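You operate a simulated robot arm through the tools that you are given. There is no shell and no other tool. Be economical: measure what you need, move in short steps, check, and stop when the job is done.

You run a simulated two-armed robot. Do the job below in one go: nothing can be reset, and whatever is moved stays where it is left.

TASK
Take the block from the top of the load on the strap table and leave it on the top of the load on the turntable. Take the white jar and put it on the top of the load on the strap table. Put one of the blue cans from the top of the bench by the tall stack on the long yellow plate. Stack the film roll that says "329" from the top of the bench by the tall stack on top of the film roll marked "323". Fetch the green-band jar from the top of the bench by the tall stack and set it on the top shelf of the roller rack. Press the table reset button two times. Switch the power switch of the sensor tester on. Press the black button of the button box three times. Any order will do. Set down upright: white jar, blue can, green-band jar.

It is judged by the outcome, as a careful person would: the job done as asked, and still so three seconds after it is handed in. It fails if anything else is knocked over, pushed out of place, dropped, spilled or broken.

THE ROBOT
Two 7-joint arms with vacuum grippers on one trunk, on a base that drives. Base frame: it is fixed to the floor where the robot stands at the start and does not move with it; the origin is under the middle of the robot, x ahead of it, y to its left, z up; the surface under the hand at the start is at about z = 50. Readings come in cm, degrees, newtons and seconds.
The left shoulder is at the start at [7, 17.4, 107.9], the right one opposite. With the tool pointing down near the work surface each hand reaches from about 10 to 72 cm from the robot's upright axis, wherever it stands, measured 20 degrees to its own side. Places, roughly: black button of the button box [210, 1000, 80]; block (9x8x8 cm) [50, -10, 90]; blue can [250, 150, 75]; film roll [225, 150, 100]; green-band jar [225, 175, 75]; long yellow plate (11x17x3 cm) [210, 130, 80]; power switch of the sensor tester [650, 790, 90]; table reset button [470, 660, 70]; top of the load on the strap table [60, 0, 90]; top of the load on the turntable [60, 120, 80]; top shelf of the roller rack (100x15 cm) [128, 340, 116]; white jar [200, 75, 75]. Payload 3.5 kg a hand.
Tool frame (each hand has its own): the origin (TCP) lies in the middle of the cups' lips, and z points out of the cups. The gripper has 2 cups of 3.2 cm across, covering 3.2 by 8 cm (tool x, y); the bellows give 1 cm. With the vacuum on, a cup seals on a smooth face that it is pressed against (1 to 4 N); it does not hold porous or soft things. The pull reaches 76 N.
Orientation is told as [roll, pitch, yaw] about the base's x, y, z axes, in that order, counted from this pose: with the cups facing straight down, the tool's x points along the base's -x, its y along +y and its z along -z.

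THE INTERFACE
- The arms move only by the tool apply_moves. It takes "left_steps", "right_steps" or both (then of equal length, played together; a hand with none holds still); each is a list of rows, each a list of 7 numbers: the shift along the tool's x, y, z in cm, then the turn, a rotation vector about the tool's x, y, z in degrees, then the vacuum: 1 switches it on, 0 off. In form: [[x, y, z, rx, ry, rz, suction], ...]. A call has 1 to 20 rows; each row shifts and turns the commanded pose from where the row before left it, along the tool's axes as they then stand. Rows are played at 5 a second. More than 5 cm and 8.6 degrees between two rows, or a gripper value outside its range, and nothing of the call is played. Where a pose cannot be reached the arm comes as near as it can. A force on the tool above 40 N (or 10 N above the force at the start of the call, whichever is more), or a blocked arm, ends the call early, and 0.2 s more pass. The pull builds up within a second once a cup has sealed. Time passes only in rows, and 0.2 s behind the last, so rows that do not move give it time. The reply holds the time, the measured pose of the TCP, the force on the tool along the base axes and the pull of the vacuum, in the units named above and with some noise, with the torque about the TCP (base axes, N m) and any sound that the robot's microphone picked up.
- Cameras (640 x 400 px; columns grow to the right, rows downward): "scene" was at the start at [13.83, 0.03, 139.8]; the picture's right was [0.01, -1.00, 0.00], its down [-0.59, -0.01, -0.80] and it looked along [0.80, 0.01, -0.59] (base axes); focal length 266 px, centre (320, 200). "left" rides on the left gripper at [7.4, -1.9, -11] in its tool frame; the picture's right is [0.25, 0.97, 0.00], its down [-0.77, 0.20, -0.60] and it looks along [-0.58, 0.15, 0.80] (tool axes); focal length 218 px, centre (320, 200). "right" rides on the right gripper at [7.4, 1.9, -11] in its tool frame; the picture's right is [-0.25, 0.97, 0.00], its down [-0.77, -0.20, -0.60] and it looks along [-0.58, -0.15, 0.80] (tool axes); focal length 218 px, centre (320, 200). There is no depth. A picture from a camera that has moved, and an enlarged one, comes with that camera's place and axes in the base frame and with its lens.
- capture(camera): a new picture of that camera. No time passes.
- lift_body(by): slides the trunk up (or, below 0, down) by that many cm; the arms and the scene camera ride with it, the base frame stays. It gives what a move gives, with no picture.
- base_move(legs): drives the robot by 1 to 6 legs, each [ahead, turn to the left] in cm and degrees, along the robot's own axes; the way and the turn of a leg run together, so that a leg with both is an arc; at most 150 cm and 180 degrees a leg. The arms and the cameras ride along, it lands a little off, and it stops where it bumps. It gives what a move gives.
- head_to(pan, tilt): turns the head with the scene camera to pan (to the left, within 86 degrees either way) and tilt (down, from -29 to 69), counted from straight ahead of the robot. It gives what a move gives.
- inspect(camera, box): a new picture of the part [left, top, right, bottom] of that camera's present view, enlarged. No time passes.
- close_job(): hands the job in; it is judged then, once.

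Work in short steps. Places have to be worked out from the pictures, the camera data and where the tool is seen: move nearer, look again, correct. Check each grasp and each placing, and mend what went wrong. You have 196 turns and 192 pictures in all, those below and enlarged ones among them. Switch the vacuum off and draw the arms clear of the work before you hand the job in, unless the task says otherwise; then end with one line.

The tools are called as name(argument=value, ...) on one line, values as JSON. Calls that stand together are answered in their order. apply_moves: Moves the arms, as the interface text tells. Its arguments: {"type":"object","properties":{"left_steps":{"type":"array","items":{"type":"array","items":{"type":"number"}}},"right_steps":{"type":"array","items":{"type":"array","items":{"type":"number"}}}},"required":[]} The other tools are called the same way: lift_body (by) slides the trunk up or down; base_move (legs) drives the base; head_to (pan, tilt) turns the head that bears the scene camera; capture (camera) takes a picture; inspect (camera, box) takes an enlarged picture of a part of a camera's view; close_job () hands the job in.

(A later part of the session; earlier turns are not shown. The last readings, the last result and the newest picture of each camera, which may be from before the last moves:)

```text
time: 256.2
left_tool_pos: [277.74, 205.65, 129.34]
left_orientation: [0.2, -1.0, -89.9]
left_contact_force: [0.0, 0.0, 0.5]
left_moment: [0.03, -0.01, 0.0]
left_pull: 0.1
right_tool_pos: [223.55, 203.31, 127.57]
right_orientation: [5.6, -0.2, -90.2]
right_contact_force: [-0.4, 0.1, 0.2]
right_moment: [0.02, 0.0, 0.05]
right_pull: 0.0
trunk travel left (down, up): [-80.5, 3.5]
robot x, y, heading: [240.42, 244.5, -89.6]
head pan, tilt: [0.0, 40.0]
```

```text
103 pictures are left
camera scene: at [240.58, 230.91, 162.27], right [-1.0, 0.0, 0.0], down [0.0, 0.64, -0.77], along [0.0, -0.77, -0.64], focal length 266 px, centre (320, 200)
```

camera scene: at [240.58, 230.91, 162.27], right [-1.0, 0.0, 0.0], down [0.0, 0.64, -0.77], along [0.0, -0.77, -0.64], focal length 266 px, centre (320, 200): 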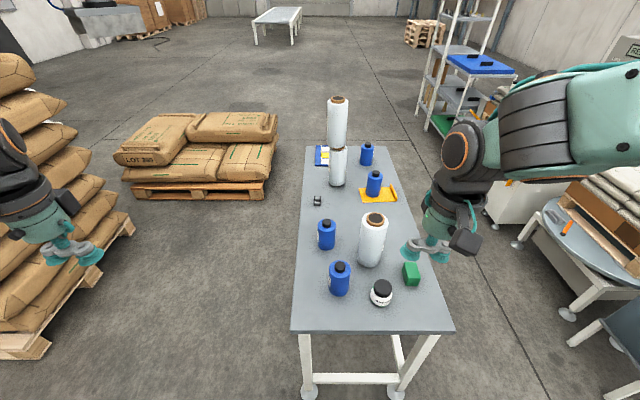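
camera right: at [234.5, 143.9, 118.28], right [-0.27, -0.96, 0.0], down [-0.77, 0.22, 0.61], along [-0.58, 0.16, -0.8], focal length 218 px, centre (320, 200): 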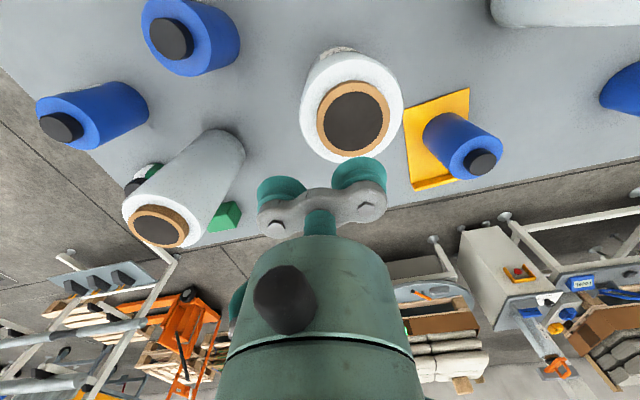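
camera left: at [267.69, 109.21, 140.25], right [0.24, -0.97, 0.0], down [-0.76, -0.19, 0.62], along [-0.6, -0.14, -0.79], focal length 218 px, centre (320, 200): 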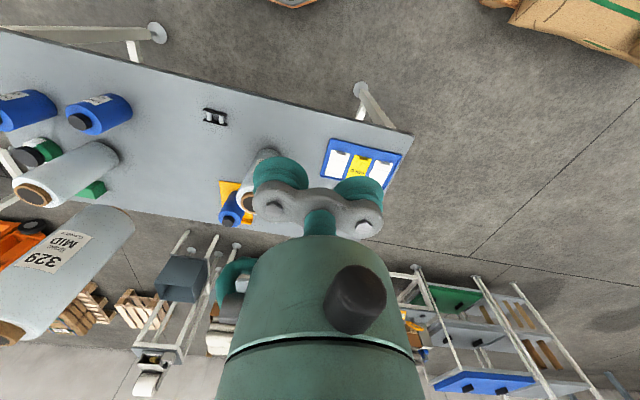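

I'm at the bench's left end. I lower the trunk, level the right hand and zoom in on the green-band jar.

lift_body(by=-13)

apply_moves(right_steps=[[-4, -1, 0, 2.8, 0, 0, 0], [-4, -1, 0, 2.8, 0, 0, 0], [-4, -1, 0, 0, 0, 0, 0], [-3.5, -1, 0, 0, 0, 0, 0], [-3.5, -1, 0, 0, 0, 0, 0], [0, 0, 4, 0, 0, 0, 0], [0, 0, 4, 0, 0, 0, 0], [0, 0, 0, 0, 0, 0, 0]])

inspect(camera="scene", box=[280, 190, 460, 330])

capture(camera="right")

```text
time: 257.8
left_tool_pos: [277.64, 205.74, 116.48]
left_orientation: [0.1, -1.0, -89.9]
left_contact_force: [-0.2, 0.3, 0.3]
left_moment: [0.02, 0.0, 0.03]
left_pull: 0.0
right_tool_pos: [223.57, 203.27, 114.59]
right_orientation: [5.6, -0.1, -90.3]
right_contact_force: [1.1, -0.1, 0.3]
right_moment: [-0.02, -0.02, 0.03]
right_pull: 0.0
trunk travel left (down, up): [-67.5, 16.5]
robot x, y, heading: [240.49, 244.68, -90.0]
head pan, tilt: [0.0, 40.0]
```

```text
time: 259.6
left_tool_pos: [277.76, 205.72, 116.48]
left_orientation: [0.1, -1.0, -89.9]
left_contact_force: [-0.1, 0.1, -0.4]
left_moment: [-0.02, 0.03, 0.0]
left_pull: 0.1
right_tool_pos: [218.53, 184.21, 106.53]
right_orientation: [-0.1, -0.2, -90.3]
right_contact_force: [0.6, 0.0, 0.0]
right_moment: [0.02, 0.01, 0.0]
right_pull: 0.1
trunk travel left (down, up): [-67.5, 16.5]
robot x, y, heading: [240.27, 244.34, -89.8]
head pan, tilt: [0.0, 40.0]
```

```text
2.86 times, centred on (370, 260) of scene
camera zoom: at [240.63, 230.97, 149.28], right [-1.0, 0.0, 0.0], down [0.0, 0.64, -0.77], along [0.0, -0.77, -0.64], focal length 761 px, centre (177, 29)
```

zoom: 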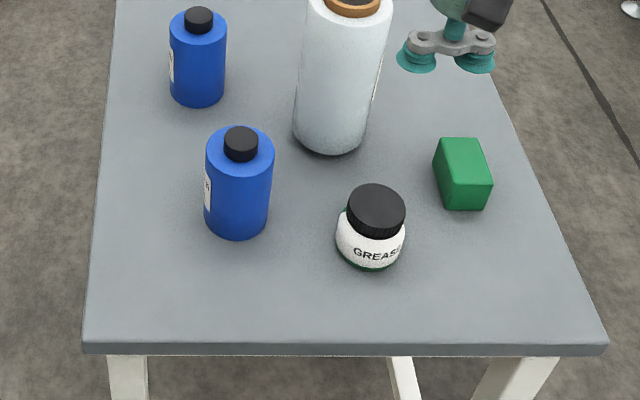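

```text
101 pictures are left
camera right: at [220.44, 191.72, 117.53], right [0.97, -0.26, 0.0], down [-0.2, -0.77, 0.61], along [-0.16, -0.59, -0.79], focal length 218 px, centre (320, 200)
```

right: 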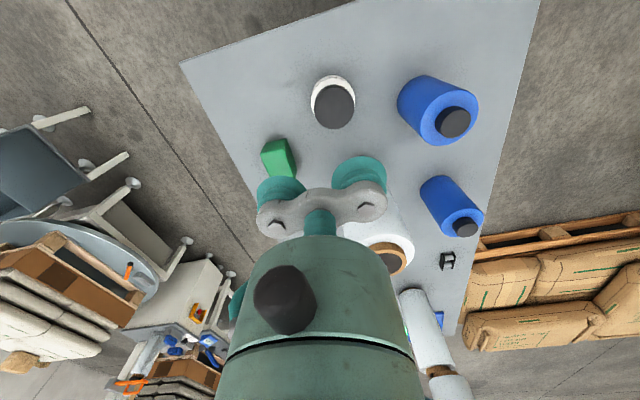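

Jar lid fix: (220,182.8,85). I align the cup and descend with suction, creeping at the end.

apply_moves(right_steps=[[-1.4, -0.9, 3, 0, 0, 0, 0], [0, 0, 4.5, 0, 0, 0, 0], [0, 0, 4.5, 0, 0, 0, 0], [0, 0, 3, 0, 0, 0, 0], [0, 0, 0, 0, 0, 0, 0]])

inspect(camera="right", box=[260, 60, 420, 220])

```text
time: 260.8
left_tool_pos: [277.68, 205.78, 116.43]
left_orientation: [0.2, -1.0, -89.9]
left_contact_force: [1.1, -0.2, -0.7]
left_moment: [0.0, 0.0, 0.0]
left_pull: 0.1
right_tool_pos: [217.62, 182.9, 91.5]
right_orientation: [0.0, -0.2, -90.2]
right_contact_force: [0.0, 0.4, -0.1]
right_moment: [-0.07, 0.04, 0.02]
right_pull: 0.1
trunk travel left (down, up): [-67.5, 16.5]
robot x, y, heading: [240.25, 244.57, -89.8]
head pan, tilt: [0.0, 40.0]
```

```text
2.50 times, centred on (340, 140) of right
camera zoom: at [219.72, 190.28, 102.53], right [0.97, -0.26, 0.0], down [-0.2, -0.77, 0.61], along [-0.16, -0.59, -0.79], focal length 546 px, centre (270, 350)
```

zoom: 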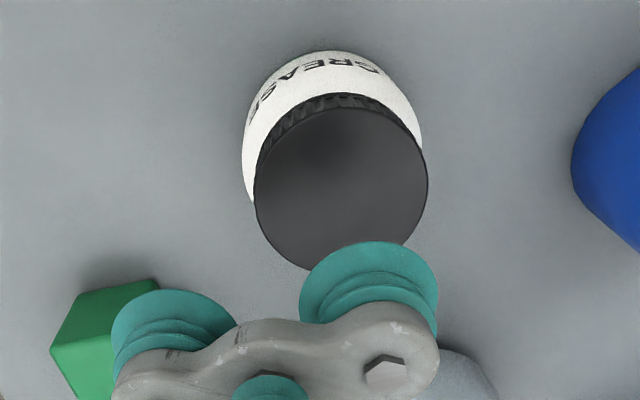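

Aligned. Descending onto the lid.

apply_moves(right_steps=[[0, 0, 3, 0, 0, 0, 1], [0, 0, 2, 0, 0, 0, 1], [0, 0, 0.8, 0, 0, 0, 1], [0, 0, 0.6, 0, 0, 0, 1], [0, 0, 0.4, 0, 0, 0, 1], [0, 0, 0, 0, 0, 0, 1], [0, 0, 0, 0, 0, 0, 1]])

```text
time: 262.4
left_tool_pos: [277.69, 205.86, 116.62]
left_orientation: [0.0, -1.1, -90.0]
left_contact_force: [-0.6, 0.3, 0.1]
left_moment: [0.01, -0.02, 0.05]
left_pull: 0.0
right_tool_pos: [217.55, 182.89, 84.83]
right_orientation: [0.0, -0.4, -90.4]
right_contact_force: [-7.3, -4.4, 22.2]
right_moment: [0.02, -1.15, -0.14]
right_pull: 37.8
trunk travel left (down, up): [-67.5, 16.5]
robot x, y, heading: [240.34, 244.6, -89.6]
head pan, tilt: [0.0, 40.0]
```

Sealed. I lift the jar and draw it back, then look toward the rack.

apply_moves(right_steps=[[0, 0, -1, 0, 0, 0, 1], [0, 0, -3, 0, 0, 0, 1], [0, 0, -4, 0, 0, 0, 1], [0, 0, -4.5, 0, 0, 0, 1], [0, 0, -4.5, 0, 0, 0, 1], [0, 0, -4.5, 0, 0, 0, 1], [0, 0, -4.5, 0, 0, 0, 1], [0, 0, -4.5, 0, 0, 0, 1], [4, 0, 0, 0, 0, 0, 1], [4, 0, 0, 0, 0, 0, 1], [4, 0, 0, 0, 0, 0, 1], [4, 0, 0, 0, 0, 0, 1], [0, 0, 0, 0, 0, 0, 1]])

head_to(pan=-86, tilt=20)

capture(camera="scene")

```text
time: 265.2
left_tool_pos: [277.8, 205.43, 116.25]
left_orientation: [0.2, -1.0, -90.0]
left_contact_force: [0.4, -0.1, 1.2]
left_moment: [0.07, 0.02, -0.01]
left_pull: 0.0
right_tool_pos: [217.76, 198.78, 115.08]
right_orientation: [0.0, -0.1, -90.2]
right_contact_force: [-0.2, -0.4, -3.7]
right_moment: [0.03, -0.77, -0.04]
right_pull: 37.9
trunk travel left (down, up): [-67.5, 16.5]
robot x, y, heading: [240.47, 244.5, -89.9]
head pan, tilt: [0.0, 40.0]
```

```text
time: 266.8
left_tool_pos: [277.74, 205.65, 116.4]
left_orientation: [0.1, -1.1, -89.8]
left_contact_force: [-0.5, 0.6, -0.9]
left_moment: [-0.02, -0.04, -0.01]
left_pull: 0.1
right_tool_pos: [217.65, 198.88, 115.18]
right_orientation: [0.0, -0.1, -90.2]
right_contact_force: [0.4, -0.3, -4.0]
right_moment: [0.01, -0.76, -0.01]
right_pull: 38.0
trunk travel left (down, up): [-67.5, 16.5]
robot x, y, heading: [240.34, 244.47, -89.8]
head pan, tilt: [-85.9, 20.0]
```

```text
99 pictures are left
camera scene: at [231.28, 238.69, 152.41], right [-0.07, 1.0, 0.0], down [0.34, 0.03, -0.94], along [-0.94, -0.07, -0.34], focal length 266 px, centre (320, 200)
```

scene: 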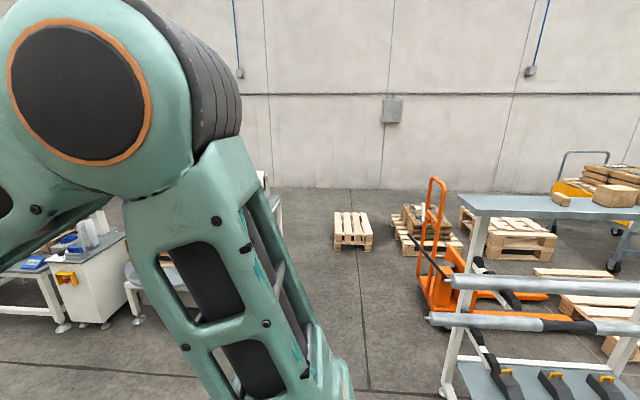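

The rack's top shelf runs along y at x≈128, z≈116; its near end (y≈292–313) is free of boxes. I back up, turn to face −x and approach from this side.

base_move(legs=[[-42, 0], [0, -90], [38, 0]])

head_to(pan=0, tilt=30)

capture(camera="scene")

```text
time: 275.3
left_tool_pos: [162.88, 250.15, 116.49]
left_orientation: [0.1, -1.0, 179.3]
left_contact_force: [0.4, -0.3, -1.2]
left_moment: [0.0, 0.04, -0.02]
left_pull: 0.0
right_tool_pos: [156.84, 310.53, 115.12]
right_orientation: [0.0, -0.2, 179.0]
right_contact_force: [0.1, 0.3, -2.8]
right_moment: [-0.61, 0.0, -0.01]
right_pull: 37.7
trunk travel left (down, up): [-67.5, 16.5]
robot x, y, heading: [202.19, 287.17, 179.7]
head pan, tilt: [-85.9, 20.0]
```

```text
time: 276.9
left_tool_pos: [162.89, 250.24, 116.45]
left_orientation: [0.0, -1.0, 179.3]
left_contact_force: [-0.1, 0.0, -0.6]
left_moment: [0.02, 0.03, 0.03]
left_pull: 0.0
right_tool_pos: [156.88, 310.51, 115.13]
right_orientation: [0.1, -0.1, 179.0]
right_contact_force: [1.1, 0.5, -2.1]
right_moment: [-0.53, 0.03, -0.02]
right_pull: 37.6
trunk travel left (down, up): [-67.5, 16.5]
robot x, y, heading: [201.82, 286.78, 179.0]
head pan, tilt: [0.0, 30.0]
```

```text
98 pictures are left
camera scene: at [188.17, 287.13, 150.81], right [0.01, 1.0, 0.0], down [0.5, -0.01, -0.87], along [-0.87, 0.01, -0.5], focal length 266 px, centre (320, 200)
```

scene: 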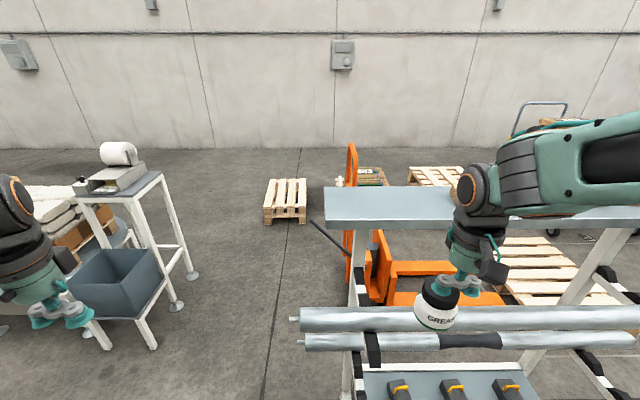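

Shelf top near z≈117.5, x≈123–138, left end y≈289. I raise the trunk so the jar clears it, and inspect the shelf.

lift_body(by=16)

apply_moves(right_steps=[[0, 0, -2, 0, 0, 0, 1], [0, 2, 0, 0, 0, 0, 1], [0, 3, 0, 0, 0, 0, 1], [0, 2.5, 0, 0, 0, 0, 1], [0, 0, 0, 0, 0, 0, 1]])

capture(camera="scene")

capture(camera="right")

```text
time: 278.7
left_tool_pos: [162.83, 250.1, 132.43]
left_orientation: [0.2, -1.0, 179.3]
left_contact_force: [0.0, 0.3, 0.4]
left_moment: [-0.05, -0.02, -0.01]
left_pull: 0.0
right_tool_pos: [156.86, 310.44, 131.1]
right_orientation: [0.0, -0.1, 179.0]
right_contact_force: [0.4, -0.4, -3.0]
right_moment: [-0.53, 0.02, -0.02]
right_pull: 38.1
trunk travel left (down, up): [-83.5, 0.5]
robot x, y, heading: [202.1, 287.69, 179.4]
head pan, tilt: [0.0, 30.0]
```

```text
time: 279.9
left_tool_pos: [162.85, 250.49, 132.49]
left_orientation: [0.2, -0.9, 179.3]
left_contact_force: [0.6, -0.2, 0.3]
left_moment: [-0.01, 0.0, -0.02]
left_pull: 0.0
right_tool_pos: [156.73, 302.93, 132.92]
right_orientation: [0.0, -0.2, 179.0]
right_contact_force: [-0.7, 0.6, -2.7]
right_moment: [-0.54, 0.02, -0.03]
right_pull: 37.6
trunk travel left (down, up): [-83.5, 0.5]
robot x, y, heading: [202.05, 286.87, 179.4]
head pan, tilt: [0.0, 30.0]
```

```text
97 pictures are left
camera scene: at [188.17, 287.23, 166.81], right [0.01, 1.0, 0.0], down [0.5, -0.01, -0.87], along [-0.87, 0.01, -0.5], focal length 266 px, centre (320, 200)
```

scene: 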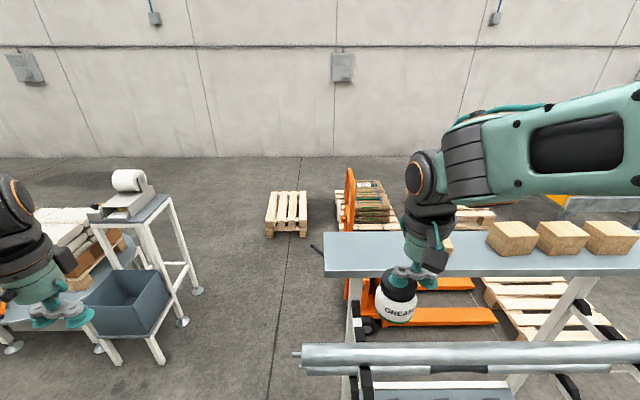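

```text
96 pictures are left
camera right: at [164.14, 301.08, 144.03], right [-0.27, -0.96, 0.0], down [-0.77, 0.21, 0.61], along [-0.58, 0.16, -0.8], focal length 218 px, centre (320, 200)
```

right: 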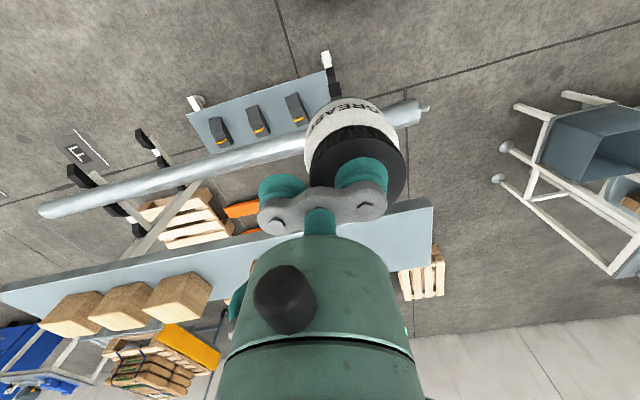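

Triangulated shelf: z≈116.3, x 120.5–136.4, free from y 290 to ~312. I drive 6 cm closer and reach over with the jar at height.

base_move(legs=[[6, 0]])

apply_moves(right_steps=[[-3.5, 0, 0, 0, 0, 0, 1], [-3.5, 0, 0, 0, 0, 0, 1], [-3.5, 0, 0, 0, 0, 0, 1], [-3.5, 0, 0, 0, 0, 0, 1], [-3.5, 0, 0, 0, 0, 0, 1], [-3, 0, 0, 0, 0, 0, 1], [-2, 0, 0, 0, 0, 0, 1], [0, 0, 0, 0, 0, 0, 1]])

inspect(camera="scene", box=[280, 170, 480, 300])

capture(camera="right")

```text
time: 280.9
left_tool_pos: [158.02, 250.29, 132.92]
left_orientation: [0.0, -1.5, 179.2]
left_contact_force: [0.5, 0.0, 0.4]
left_moment: [-0.01, 0.08, 0.0]
left_pull: 0.1
right_tool_pos: [151.94, 302.99, 133.45]
right_orientation: [0.0, -0.8, 179.0]
right_contact_force: [0.4, 0.0, -2.7]
right_moment: [-0.38, 0.07, -0.02]
right_pull: 37.6
trunk travel left (down, up): [-83.5, 0.5]
robot x, y, heading: [196.2, 287.52, 179.5]
head pan, tilt: [0.0, 30.0]
```

```text
time: 282.7
left_tool_pos: [157.05, 250.36, 132.53]
left_orientation: [0.0, -1.1, 179.3]
left_contact_force: [0.0, 0.1, 0.9]
left_moment: [-0.04, 0.04, -0.01]
left_pull: 0.0
right_tool_pos: [128.39, 303.34, 133.01]
right_orientation: [0.0, -0.2, 179.1]
right_contact_force: [-0.1, -0.3, -2.2]
right_moment: [-0.38, 0.02, 0.0]
right_pull: 38.1
trunk travel left (down, up): [-83.5, 0.5]
robot x, y, heading: [196.7, 286.84, 179.3]
head pan, tilt: [0.0, 30.0]
```

```text
3.08 times, centred on (380, 235) of scene
camera zoom: at [182.36, 287.16, 166.82], right [0.01, 1.0, 0.0], down [0.5, 0.0, -0.87], along [-0.87, 0.01, -0.5], focal length 819 px, centre (135, 92)
```

zoom: 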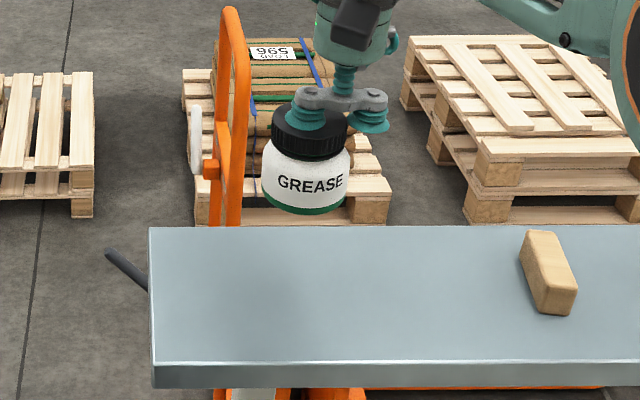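

```text
94 pictures are left
camera right: at [135.8, 301.47, 144.04], right [-0.27, -0.96, 0.0], down [-0.77, 0.21, 0.61], along [-0.58, 0.16, -0.8], focal length 218 px, centre (320, 200)
```

right: 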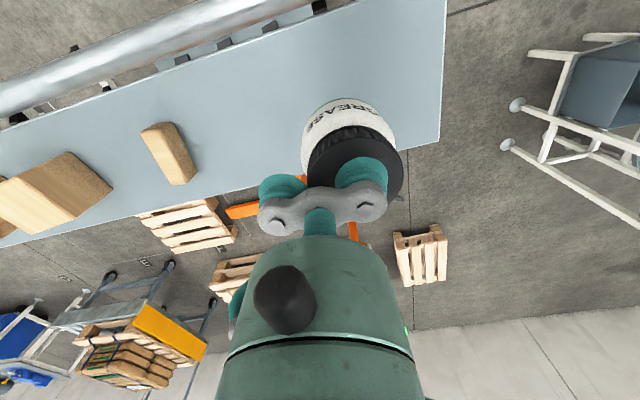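

Jar axis at about (129,301), well over the shelf. I lower it, creeping at the end.

apply_moves(right_steps=[[0, 0, 3, 0, 0, 0, 1], [0, 0, 2.5, 0, 0, 0, 1], [0, 0, 1.5, 0, 0, 0, 1], [0, 0, 0.5, 0, 0, 0, 1], [0, 0, 0, 0, 0, 0, 1]])

inspect(camera="scene", box=[280, 170, 480, 300])

```text
time: 283.9
left_tool_pos: [156.93, 250.19, 132.53]
left_orientation: [0.1, -0.9, 179.3]
left_contact_force: [-0.2, -0.8, 0.3]
left_moment: [0.01, 0.01, 0.03]
left_pull: 0.0
right_tool_pos: [128.26, 303.42, 125.66]
right_orientation: [0.0, -0.2, 179.1]
right_contact_force: [-0.3, -0.3, -2.3]
right_moment: [-0.4, -0.01, 0.01]
right_pull: 37.6
trunk travel left (down, up): [-83.5, 0.5]
robot x, y, heading: [195.96, 286.79, 179.5]
head pan, tilt: [0.0, 30.0]
```

```text
3.08 times, centred on (380, 235) of scene
camera zoom: at [182.23, 287.17, 166.8], right [0.01, 1.0, 0.0], down [0.5, 0.0, -0.87], along [-0.87, 0.01, -0.5], focal length 819 px, centre (135, 92)
```

zoom: 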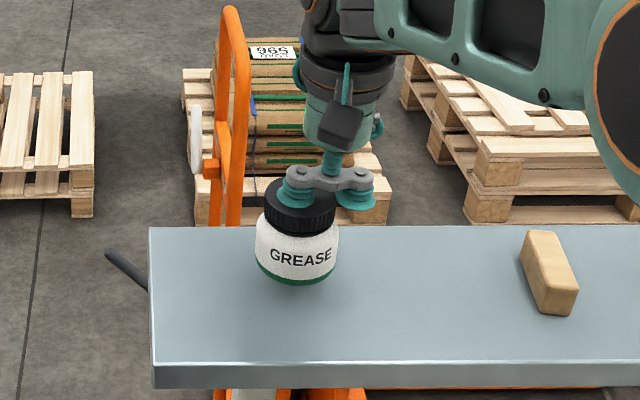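

About 1–2 cm above. Continuing to creep.

apply_moves(right_steps=[[0, 0, 0.5, 0, 0, 0, 1], [0, 0, 0.3, 0, 0, 0, 1], [0, 0, 0.3, 0, 0, 0, 1], [0, 0, 0.2, 0, 0, 0, 1], [0, 0, 0, 0, 0, 0, 1]])

```text
time: 285.1
left_tool_pos: [157.01, 250.29, 132.48]
left_orientation: [0.1, -1.1, 179.3]
left_contact_force: [0.2, -0.4, -0.3]
left_moment: [0.0, 0.0, 0.0]
left_pull: 0.0
right_tool_pos: [128.37, 303.33, 124.41]
right_orientation: [0.0, 0.0, 179.0]
right_contact_force: [0.2, -1.0, -3.4]
right_moment: [-0.43, 0.01, -0.01]
right_pull: 38.2
trunk travel left (down, up): [-83.5, 0.5]
robot x, y, heading: [195.88, 287.26, 179.5]
head pan, tilt: [0.0, 30.0]
```

apply_moves(right_steps=[[0, 0, 0.25, 0, 0, 0, 1], [0, 0, 0.25, 0, 0, 0, 1], [0, 0, 0.2, 0, 0, 0, 1], [0, 0, 0, 0, 0, 0, 1]])

inspect(camera="scene", box=[330, 190, 430, 290])

```text
time: 286.1
left_tool_pos: [156.98, 250.35, 132.4]
left_orientation: [0.1, -0.9, 179.3]
left_contact_force: [-0.3, 0.8, -1.3]
left_moment: [-0.01, -0.02, 0.0]
left_pull: 0.1
right_tool_pos: [128.28, 303.33, 123.62]
right_orientation: [0.0, -0.1, 179.1]
right_contact_force: [-0.3, -0.2, -2.1]
right_moment: [-0.38, -0.01, 0.0]
right_pull: 37.9
trunk travel left (down, up): [-83.5, 0.5]
robot x, y, heading: [196.74, 287.05, 179.7]
head pan, tilt: [0.0, 30.0]
```

```text
4.00 times, centred on (380, 240) of scene
camera zoom: at [182.23, 287.16, 166.8], right [0.01, 1.0, 0.0], down [0.5, 0.0, -0.87], along [-0.87, 0.01, -0.5], focal length 1065 px, centre (80, 40)
```

zoom: 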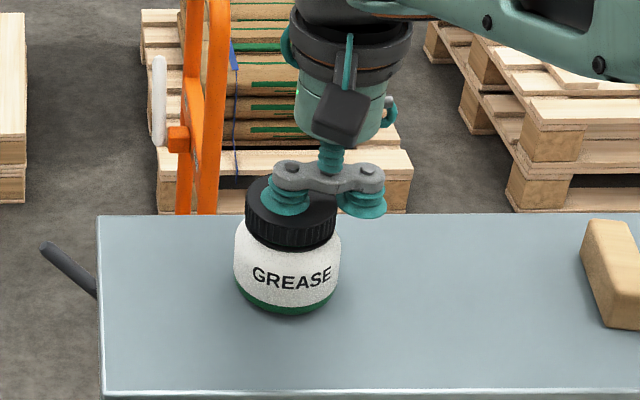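

Nearly touching. A few more tenths.

apply_moves(right_steps=[[0, 0, 0.2, 0, 0, 0, 1], [0, 0, 0.2, 0, 0, 0, 1], [0, 0, 0.2, 0, 0, 0, 1], [0, 0, 0, 0, 0, 0, 1]])

```text
time: 287.1
left_tool_pos: [157.01, 250.32, 132.4]
left_orientation: [0.1, -1.0, 179.3]
left_contact_force: [0.2, -0.7, 0.6]
left_moment: [0.0, 0.0, 0.02]
left_pull: 0.2
right_tool_pos: [128.31, 303.39, 122.97]
right_orientation: [0.0, -0.2, 179.1]
right_contact_force: [-0.7, 0.2, 0.6]
right_moment: [-0.52, 0.03, 0.0]
right_pull: 38.0
trunk travel left (down, up): [-83.5, 0.5]
robot x, y, heading: [196.1, 287.07, 179.4]
head pan, tilt: [0.0, 30.0]
```

Contact begins (force up to +0.6). One more 0.3 cm press, ease, release and lift.

apply_moves(right_steps=[[0, 0, 0.3, 0, 0, 0, 1], [0, 0, 0, 0, 0, 0, 1], [0, 0, 0, 0, 0, 0, 0], [0, 0, 0, 0, 0, 0, 0], [0, 0, 0, 0, 0, 0, 0], [0, 0, 0, 0, 0, 0, 0], [0, 0, -0.5, 0, 0, 0, 0], [0, 0, -1.5, 0, 0, 0, 0], [0, 0, -3, 0, 0, 0, 0], [0, 0, -4, 0, 0, 0, 0], [2, 0, -3, 0, 0, 0, 0], [4, 0, 0, 0, 0, 0, 0], [4, 0, 0, 0, 0, 0, 0], [4, 0, 0, 0, 0, 0, 0], [4, 0, 0, 0, 0, 0, 0], [4, 0, 0, 0, 0, 0, 0], [4, 0, 0, 0, 0, 0, 0]])

inspect(camera="scene", box=[280, 170, 480, 300])

```text
time: 290.7
left_tool_pos: [157.1, 250.45, 132.51]
left_orientation: [0.2, -1.1, 179.4]
left_contact_force: [1.4, -0.6, -0.1]
left_moment: [-0.01, -0.01, 0.01]
left_pull: 0.1
right_tool_pos: [154.5, 303.29, 134.72]
right_orientation: [0.1, -0.2, 179.1]
right_contact_force: [1.1, 0.5, -0.2]
right_moment: [-0.05, 0.0, 0.01]
right_pull: 0.0
trunk travel left (down, up): [-83.5, 0.5]
robot x, y, heading: [196.07, 287.07, 179.5]
head pan, tilt: [0.0, 30.0]
```

```text
3.08 times, centred on (380, 235) of scene
camera zoom: at [182.41, 287.5, 166.82], right [0.01, 1.0, 0.0], down [0.5, -0.01, -0.87], along [-0.87, 0.01, -0.5], focal length 819 px, centre (135, 92)
```

zoom: 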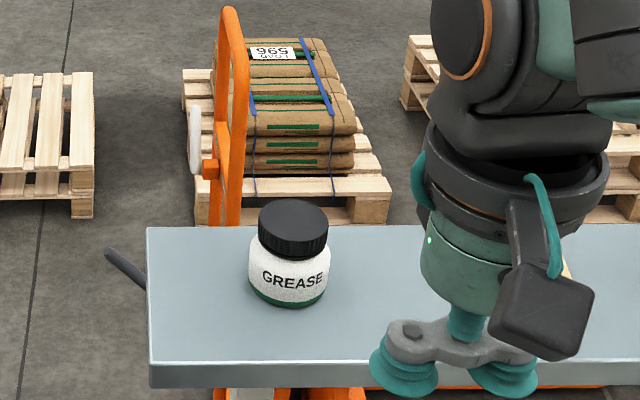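

The jar stands on the shelf. Now I back away and turn toward the remaining stations at about heading 56°.

base_move(legs=[[-35, 0], [0, -124]])

lift_body(by=-14)

head_to(pan=0, tilt=20)

capture(camera="scene")

```text
time: 298.1
left_tool_pos: [223.83, 339.97, 132.39]
left_orientation: [0.1, -1.0, 54.9]
left_contact_force: [-0.7, 0.3, 0.3]
left_moment: [-0.03, 0.0, -0.01]
left_pull: 0.0
right_tool_pos: [268.71, 312.13, 134.7]
right_orientation: [-0.1, -0.2, 54.5]
right_contact_force: [0.4, 0.0, 0.3]
right_moment: [0.01, 0.0, 0.01]
right_pull: 0.1
trunk travel left (down, up): [-83.5, 0.5]
robot x, y, heading: [231.59, 286.77, 55.0]
head pan, tilt: [0.0, 30.0]
```

```text
time: 299.8
left_tool_pos: [223.9, 340.0, 118.43]
left_orientation: [0.1, -1.1, 54.9]
left_contact_force: [0.2, 0.2, -1.0]
left_moment: [0.01, 0.0, 0.02]
left_pull: 0.1
right_tool_pos: [268.79, 312.16, 120.76]
right_orientation: [0.0, -0.2, 54.5]
right_contact_force: [0.1, -0.3, 0.2]
right_moment: [0.0, -0.04, -0.04]
right_pull: 0.0
trunk travel left (down, up): [-69.5, 14.5]
robot x, y, heading: [232.1, 286.8, 54.8]
head pan, tilt: [0.0, 30.0]
```

```text
time: 300.5
left_tool_pos: [223.82, 339.97, 118.61]
left_orientation: [0.1, -1.0, 54.7]
left_contact_force: [-0.5, 0.3, 0.1]
left_moment: [0.0, 0.0, -0.02]
left_pull: 0.0
right_tool_pos: [268.71, 312.24, 120.75]
right_orientation: [0.0, -0.2, 54.5]
right_contact_force: [-0.3, 0.3, -0.7]
right_moment: [-0.01, 0.05, -0.01]
right_pull: 0.0
trunk travel left (down, up): [-69.5, 14.5]
robot x, y, heading: [231.86, 286.62, 55.0]
head pan, tilt: [0.0, 20.0]
```

```text
90 pictures are left
camera scene: at [240.22, 298.37, 154.41], right [0.82, -0.57, 0.0], down [-0.2, -0.28, -0.94], along [0.54, 0.77, -0.34], focal length 266 px, centre (320, 200)
```

scene: 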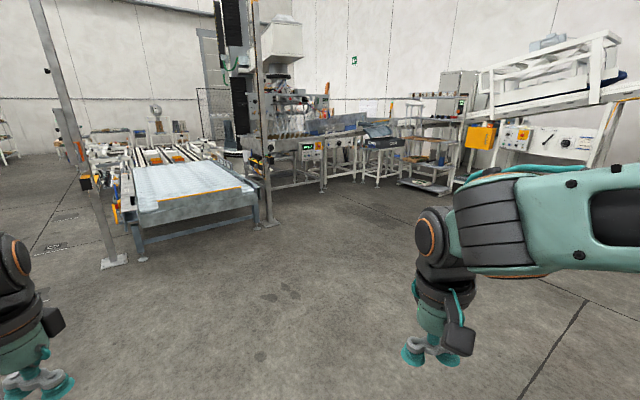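

I zoom in on the direction of the reset button and the tester.

inspect(camera="scene", box=[230, 70, 450, 220])

inspect(camera="scene", box=[50, 70, 270, 220])

```text
2.67 times, centred on (340, 145) of scene
camera zoom: at [240.22, 298.37, 154.41], right [0.82, -0.57, 0.0], down [-0.2, -0.28, -0.94], along [0.54, 0.77, -0.34], focal length 710 px, centre (267, 347)
```

zoom: 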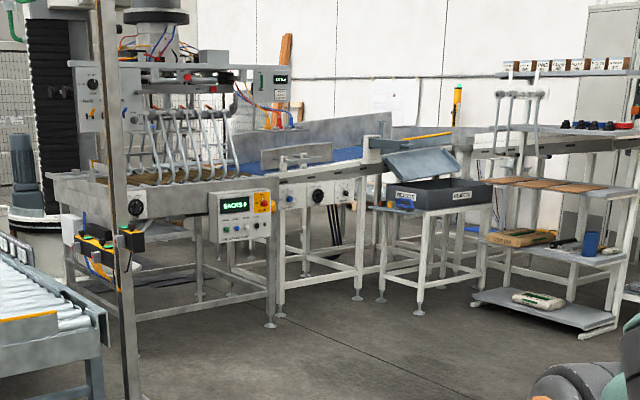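

```text
2.67 times, centred on (160, 145) of scene
camera zoom: at [240.22, 298.37, 154.41], right [0.82, -0.57, 0.0], down [-0.2, -0.28, -0.94], along [0.54, 0.77, -0.34], focal length 710 px, centre (747, 347)
```

zoom: 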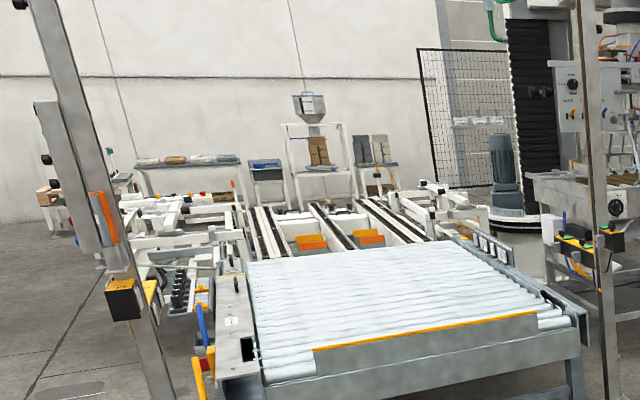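

The control panel with a green display near the predicted reset button spot faces us. I drive closer along this heading.

base_move(legs=[[125, 0], [125, 0]])

capture(camera="scene")

```text
time: 312.8
left_tool_pos: [368.03, 544.35, 118.48]
left_orientation: [0.1, -0.9, 54.6]
left_contact_force: [0.4, -0.4, -0.3]
left_moment: [0.04, -0.01, -0.01]
left_pull: 0.1
right_tool_pos: [412.87, 516.43, 120.76]
right_orientation: [0.0, -0.3, 54.3]
right_contact_force: [0.0, 0.1, -0.4]
right_moment: [0.0, -0.01, 0.02]
right_pull: 0.1
trunk travel left (down, up): [-69.5, 14.5]
robot x, y, heading: [375.69, 491.15, 54.6]
head pan, tilt: [0.0, 20.0]
```

```text
87 pictures are left
camera scene: at [384.24, 502.7, 154.42], right [0.82, -0.58, 0.0], down [-0.2, -0.28, -0.94], along [0.54, 0.77, -0.34], focal length 266 px, centre (320, 200)
```

scene: 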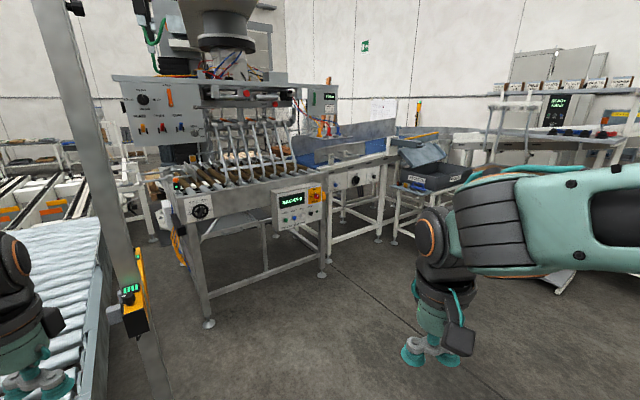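

inspect(camera="scene", box=[250, 150, 410, 260])

inspect(camera="scene", box=[100, 60, 280, 240])

```text
3.64 times, centred on (330, 205) of scene
camera zoom: at [384.24, 502.7, 154.42], right [0.82, -0.58, 0.0], down [-0.2, -0.28, -0.94], along [0.54, 0.77, -0.34], focal length 968 px, centre (284, 182)
```

zoom: 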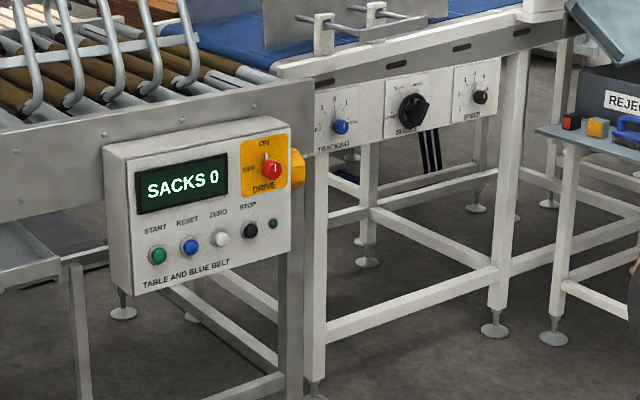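

```text
2.22 times, centred on (190, 150) of scene
camera zoom: at [384.24, 502.7, 154.42], right [0.82, -0.58, 0.0], down [-0.2, -0.28, -0.94], along [0.54, 0.77, -0.34], focal length 592 px, centre (609, 311)
```

zoom: 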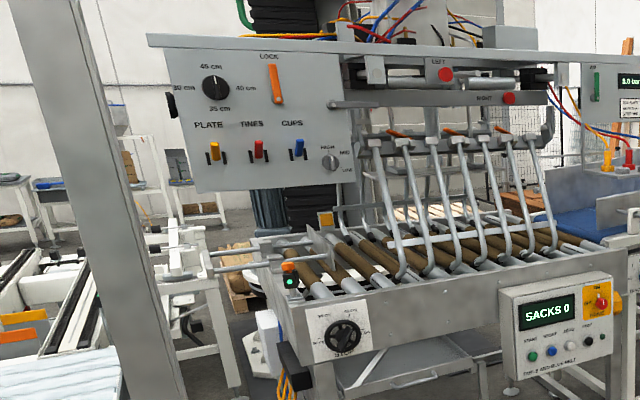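

The blue RESET button on the "TABLE AND BLUE BELT" panel is the target (~(473,663,72)). I drive 95 cm closer, square up and look.

base_move(legs=[[95, 0], [0, 15]])

head_to(pan=0, tilt=35)

capture(camera="scene")

```text
time: 318.6
left_tool_pos: [409.56, 617.86, 118.41]
left_orientation: [0.1, -1.0, 69.5]
left_contact_force: [0.5, -0.5, 0.3]
left_moment: [0.0, 0.0, 0.0]
left_pull: 0.0
right_tool_pos: [460.01, 602.49, 120.8]
right_orientation: [0.1, -0.2, 69.1]
right_contact_force: [0.2, -0.5, -0.5]
right_moment: [0.01, 0.01, 0.02]
right_pull: 0.1
trunk travel left (down, up): [-69.5, 14.5]
robot x, y, heading: [430.83, 568.63, 69.7]
head pan, tilt: [0.0, 20.0]
```

```text
time: 319.4
left_tool_pos: [409.62, 617.75, 118.46]
left_orientation: [0.1, -1.0, 69.4]
left_contact_force: [0.4, 0.5, 0.0]
left_moment: [0.0, -0.01, -0.01]
left_pull: 0.0
right_tool_pos: [459.98, 602.42, 120.74]
right_orientation: [0.0, -0.2, 69.2]
right_contact_force: [0.1, 0.6, 0.5]
right_moment: [-0.02, 0.01, 0.01]
right_pull: 0.1
trunk travel left (down, up): [-69.5, 14.5]
robot x, y, heading: [430.5, 568.84, 69.5]
head pan, tilt: [0.0, 35.0]
```

```text
84 pictures are left
camera scene: at [435.63, 581.39, 152.04], right [0.94, -0.35, 0.0], down [-0.2, -0.54, -0.82], along [0.29, 0.77, -0.57], focal length 266 px, centre (320, 200)
```

scene: 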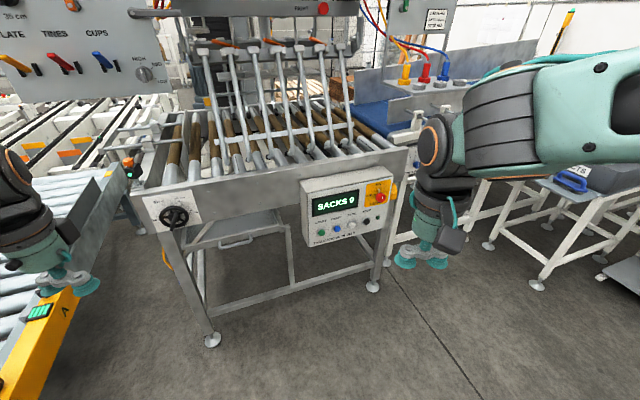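

The machine front is along x at y≈677, so I should face +y. I reposition to about (455,598), heading 90.

base_move(legs=[[0, -19], [38, 0], [0, 39.5]])

capture(camera="scene")

capture(camera="right")

```text
time: 324.7
left_tool_pos: [417.84, 636.88, 118.44]
left_orientation: [0.0, -1.0, 89.9]
left_contact_force: [-0.2, 0.8, 0.1]
left_moment: [0.02, -0.02, 0.03]
left_pull: 0.1
right_tool_pos: [470.53, 640.14, 120.7]
right_orientation: [0.0, -0.2, 89.6]
right_contact_force: [-0.3, -0.3, -0.2]
right_moment: [0.04, 0.0, 0.0]
right_pull: 0.1
trunk travel left (down, up): [-69.5, 14.5]
robot x, y, heading: [454.95, 597.82, 90.2]
head pan, tilt: [0.0, 35.0]
```

```text
83 pictures are left
camera scene: at [455.11, 611.78, 152.03], right [1.0, 0.0, 0.0], down [0.0, -0.57, -0.82], along [0.0, 0.82, -0.57], focal length 266 px, centre (320, 200)
```

scene: 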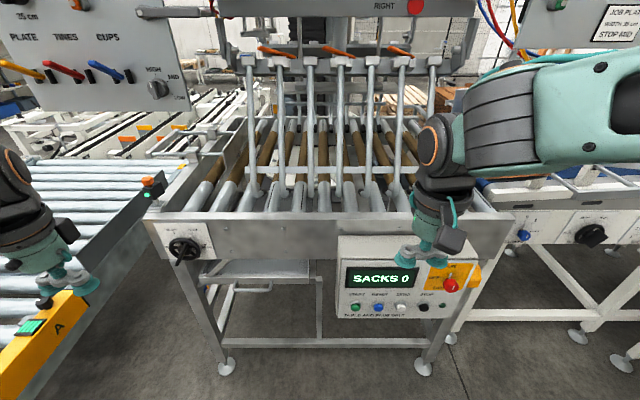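

```text
82 pictures are left
camera right: at [468.6, 632.8, 131.72], right [-0.97, 0.26, 0.0], down [0.21, 0.77, 0.61], along [0.16, 0.59, -0.8], focal length 218 px, centre (320, 200)
```

right: 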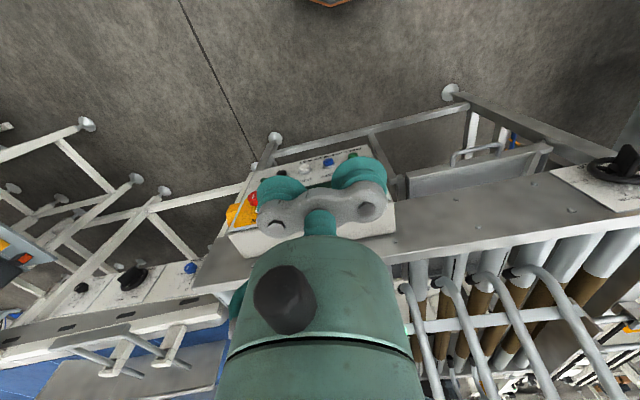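

Both cameras give the RESET button at about (474.2,662.6,74.4). I turn the right hand step by step to point forward with its cups in a vertical line.

apply_moves(right_steps=[[-4, 0, 0, 0, 0, 0, 0], [-3, 0, 0, 0, 0, 8.2, 0], [0, 0, 0, 0, 0, 8.2, 0], [0, 0, 0, 0, 0, 8.2, 0], [0, 0, 0, 0, 0, 8.2, 0], [0, 0, 0, 0, 0, 8.2, 0], [0, 0, 0, 0, 0, 8.2, 0], [0, 0, 0, 0, 0, 8.2, 0], [0, 0, 0, 0, 0, 8.2, 0], [0, 0, 0, 0, 0, 8.2, 0], [0, 0, 0, 0, 0, 8.2, 0], [0, 0, 0, 0, 0, 8, 0], [0, 0, 0, 0, 0, 0, 0]])

```text
time: 327.5
left_tool_pos: [417.94, 636.99, 118.43]
left_orientation: [0.2, -1.1, 89.9]
left_contact_force: [-0.1, 0.3, 1.0]
left_moment: [-0.04, -0.02, 0.01]
left_pull: 0.0
right_tool_pos: [470.57, 647.12, 120.7]
right_orientation: [0.2, -0.1, -0.5]
right_contact_force: [0.1, -0.4, -0.5]
right_moment: [0.0, -0.04, 0.01]
right_pull: 0.1
trunk travel left (down, up): [-69.5, 14.5]
robot x, y, heading: [454.85, 598.07, 89.8]
head pan, tilt: [0.0, 35.0]
```

Yaw done. Now pitch forward about tool x.

apply_moves(right_steps=[[0, 0, 0, -8.2, 0, 0, 0], [0, 0, 0, -8.2, 0, 0, 0], [0, 0, 0, -8.2, 0, 0, 0], [0, 0, 0, -8.2, 0, 0, 0], [0, 0, 0, -8.2, 0, 0, 0], [0, 0, 0, -8.2, 0, 0, 0], [0, 0, 0, -8.2, 0, 0, 0], [0, 0, 0, -8.2, 0, 0, 0], [0, 0, 0, -8.2, 0, 0, 0], [0, 0, 0, -8.2, 0, 0, 0], [0, 0, 0, -8, 0, 0, 0], [0, 0, 0, 0, 0, 0, 0]])

capture(camera="scene")

```text
time: 330.1
left_tool_pos: [417.78, 636.83, 118.37]
left_orientation: [0.1, -1.1, 89.8]
left_contact_force: [0.6, -0.7, 0.4]
left_moment: [0.0, -0.04, 0.03]
left_pull: 0.1
right_tool_pos: [470.73, 649.81, 123.53]
right_orientation: [89.6, 3.2, -1.7]
right_contact_force: [-0.4, -0.2, 0.0]
right_moment: [0.04, -0.02, 0.0]
right_pull: 0.1
right hand out of reach, approached as far as the arm can: row 9, 10, 11
trunk travel left (down, up): [-69.5, 14.5]
robot x, y, heading: [455.35, 597.96, 89.9]
head pan, tilt: [0.0, 35.0]
```

```text
81 pictures are left
camera scene: at [454.98, 611.66, 152.04], right [1.0, 0.0, 0.0], down [0.0, -0.57, -0.82], along [0.0, 0.82, -0.57], focal length 266 px, centre (320, 200)
```

scene: 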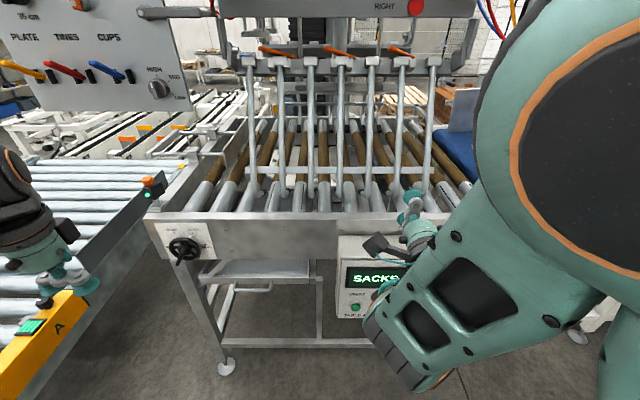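

The hand now points forward. I lower it in front of the panel, staying ~12 cm off it.

apply_moves(right_steps=[[-0.5, -4.5, 0, 0, 0, 0, 0], [-0.5, -4.5, 0, 0, 0, 0, 0], [-0.5, -4.5, 0, 0, 0, 0, 0], [-0.5, -4.5, 0, 0, 0, 0, 0], [-0.5, -4.5, 0, 0, 0, 0, 0], [-0.5, -4.5, 0, 0, 0, 0, 0], [-0.5, -4.5, 0, 0, 0, 0, 0], [0, -4.5, 0, 0, 0, 0, 0], [0, -4.5, 0, 0, 0, 0, 0], [0, -4.5, 0, 0, 0, 0, 0], [0, 0, 0, 0, 0, 0, 0]])

capture(camera="scene")

capture(camera="right")

```text
time: 332.5
left_tool_pos: [417.88, 636.99, 118.44]
left_orientation: [0.2, -1.0, 89.9]
left_contact_force: [-0.4, 1.0, -0.2]
left_moment: [0.01, -0.01, -0.03]
left_pull: 0.1
right_tool_pos: [473.15, 650.52, 123.09]
right_orientation: [90.1, 3.6, -1.9]
right_contact_force: [0.0, 0.5, 0.0]
right_moment: [-0.02, 0.0, 0.01]
right_pull: 0.1
right hand out of reach, approached as far as the arm can: row 1, 2, 3, 4, 5, 6, 7, 8, 9, 10
trunk travel left (down, up): [-69.5, 14.5]
robot x, y, heading: [455.02, 597.75, 90.0]
head pan, tilt: [0.0, 35.0]
```

```text
80 pictures are left
camera scene: at [455.07, 611.76, 152.03], right [1.0, 0.0, 0.0], down [0.0, -0.57, -0.82], along [0.0, 0.82, -0.57], focal length 266 px, centre (320, 200)
```

scene: 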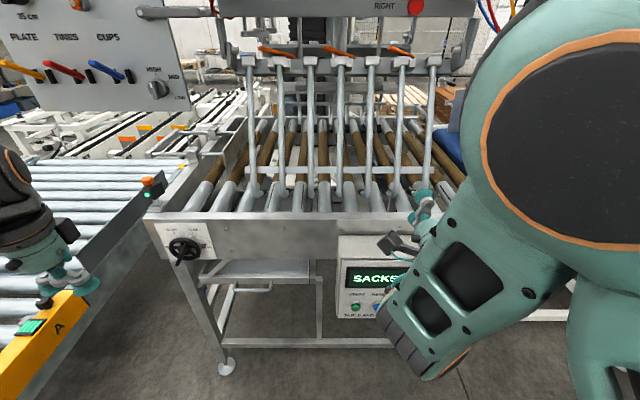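

```text
79 pictures are left
camera right: at [465.57, 639.94, 125.36], right [0.31, -0.01, 0.95], down [0.74, -0.63, -0.25], along [0.6, 0.78, -0.18], focal length 218 px, centre (320, 200)
```

right: 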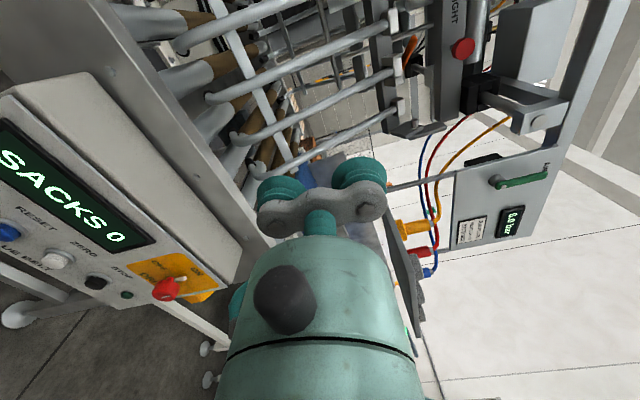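

The arm is at a joint limit; lowering the trunk does it instead. I tuck the left hand inward slightly and lower the trunk in stages.

apply_moves(left_steps=[[2, -3, 0, 0, 0, 0, 0], [2, -3, 0, 0, 0, 0, 0], [1, -3, 0, 0, 0, 0, 0]])

lift_body(by=-30)

capture(camera="scene")

capture(camera="right")

```text
time: 333.3
left_tool_pos: [426.95, 631.87, 118.48]
left_orientation: [0.2, -1.0, 89.9]
left_contact_force: [-0.2, 0.5, 0.2]
left_moment: [0.01, 0.04, -0.01]
left_pull: 0.0
right_tool_pos: [473.32, 650.72, 122.75]
right_orientation: [89.9, 3.6, -2.0]
right_contact_force: [0.4, -0.6, -1.0]
right_moment: [-0.01, 0.0, 0.01]
right_pull: 0.0
trunk travel left (down, up): [-69.5, 14.5]
robot x, y, heading: [454.97, 598.0, 90.1]
head pan, tilt: [0.0, 35.0]
```

```text
time: 336.3
left_tool_pos: [426.93, 631.95, 88.45]
left_orientation: [0.1, -1.0, 89.9]
left_contact_force: [0.2, 0.8, -0.7]
left_moment: [0.0, -0.01, 0.03]
left_pull: 0.0
right_tool_pos: [473.16, 650.66, 92.57]
right_orientation: [89.7, 3.6, -2.1]
right_contact_force: [-0.1, 0.1, 1.2]
right_moment: [-0.02, 0.02, 0.01]
right_pull: 0.0
trunk travel left (down, up): [-39.5, 44.5]
robot x, y, heading: [455.04, 598.06, 90.1]
head pan, tilt: [0.0, 35.0]
```

```text
78 pictures are left
camera scene: at [455.09, 611.75, 122.03], right [1.0, 0.0, 0.0], down [0.0, -0.57, -0.82], along [0.0, 0.82, -0.57], focal length 266 px, centre (320, 200)
```

scene: 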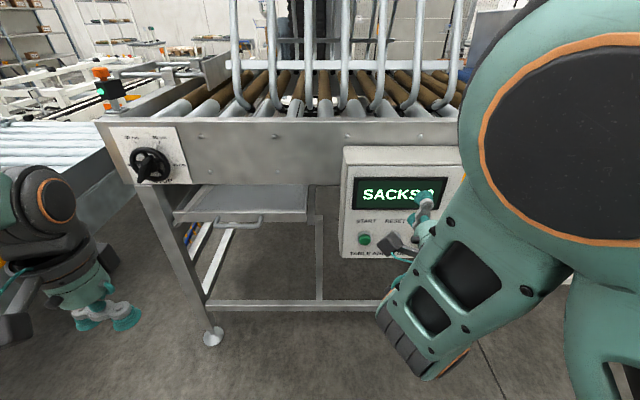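

```text
77 pictures are left
camera right: at [465.62, 639.98, 95.1], right [0.31, -0.01, 0.95], down [0.74, -0.63, -0.25], along [0.6, 0.78, -0.19], focal length 218 px, centre (320, 200)
```

right: 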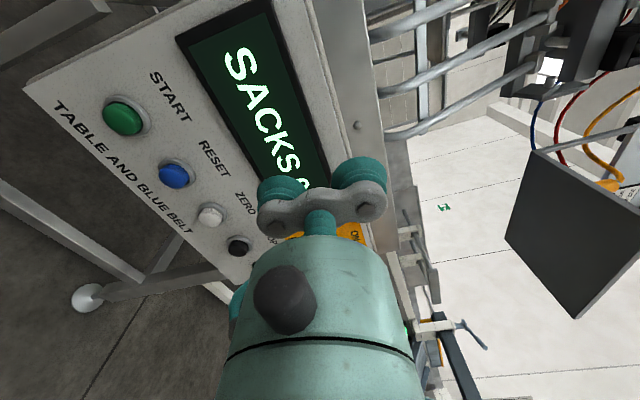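

The right camera confirms RESET at (473.8,662.5,74.5). I lower the trunk 20.4 cm more so the upper cup is level with it.

lift_body(by=-20.4)

capture(camera="right")

capture(camera="scene")

```text
time: 338.5
left_tool_pos: [426.8, 631.8, 68.2]
left_orientation: [0.0, -1.1, 89.8]
left_contact_force: [0.7, 0.2, 0.6]
left_moment: [0.02, 0.02, 0.01]
left_pull: 0.1
right_tool_pos: [473.32, 650.69, 72.19]
right_orientation: [89.7, 3.6, -1.9]
right_contact_force: [-0.5, 1.0, 0.4]
right_moment: [-0.02, 0.02, 0.0]
right_pull: 0.1
trunk travel left (down, up): [-19.1, 64.9]
robot x, y, heading: [454.53, 597.62, 89.8]
head pan, tilt: [0.0, 35.0]
```

```text
76 pictures are left
camera right: at [465.62, 639.98, 74.7], right [0.31, -0.01, 0.95], down [0.74, -0.63, -0.25], along [0.6, 0.78, -0.19], focal length 218 px, centre (320, 200)
```

right: 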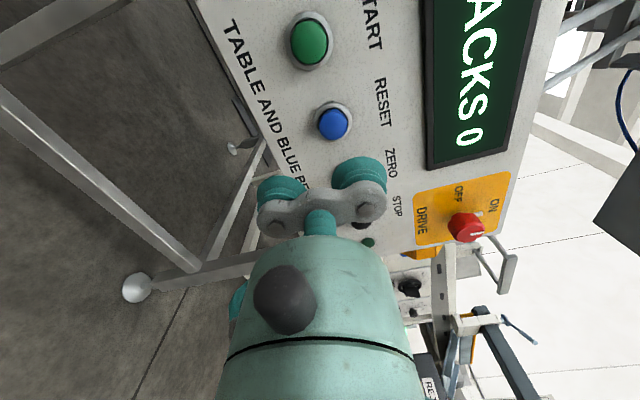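

```text
75 pictures are left
camera scene: at [455.09, 611.75, 101.63], right [1.0, 0.0, 0.0], down [0.0, -0.57, -0.82], along [0.0, 0.82, -0.57], focal length 266 px, centre (320, 200)
```

scene: 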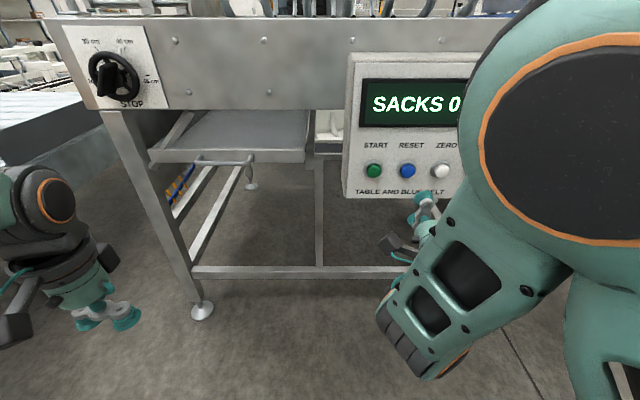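

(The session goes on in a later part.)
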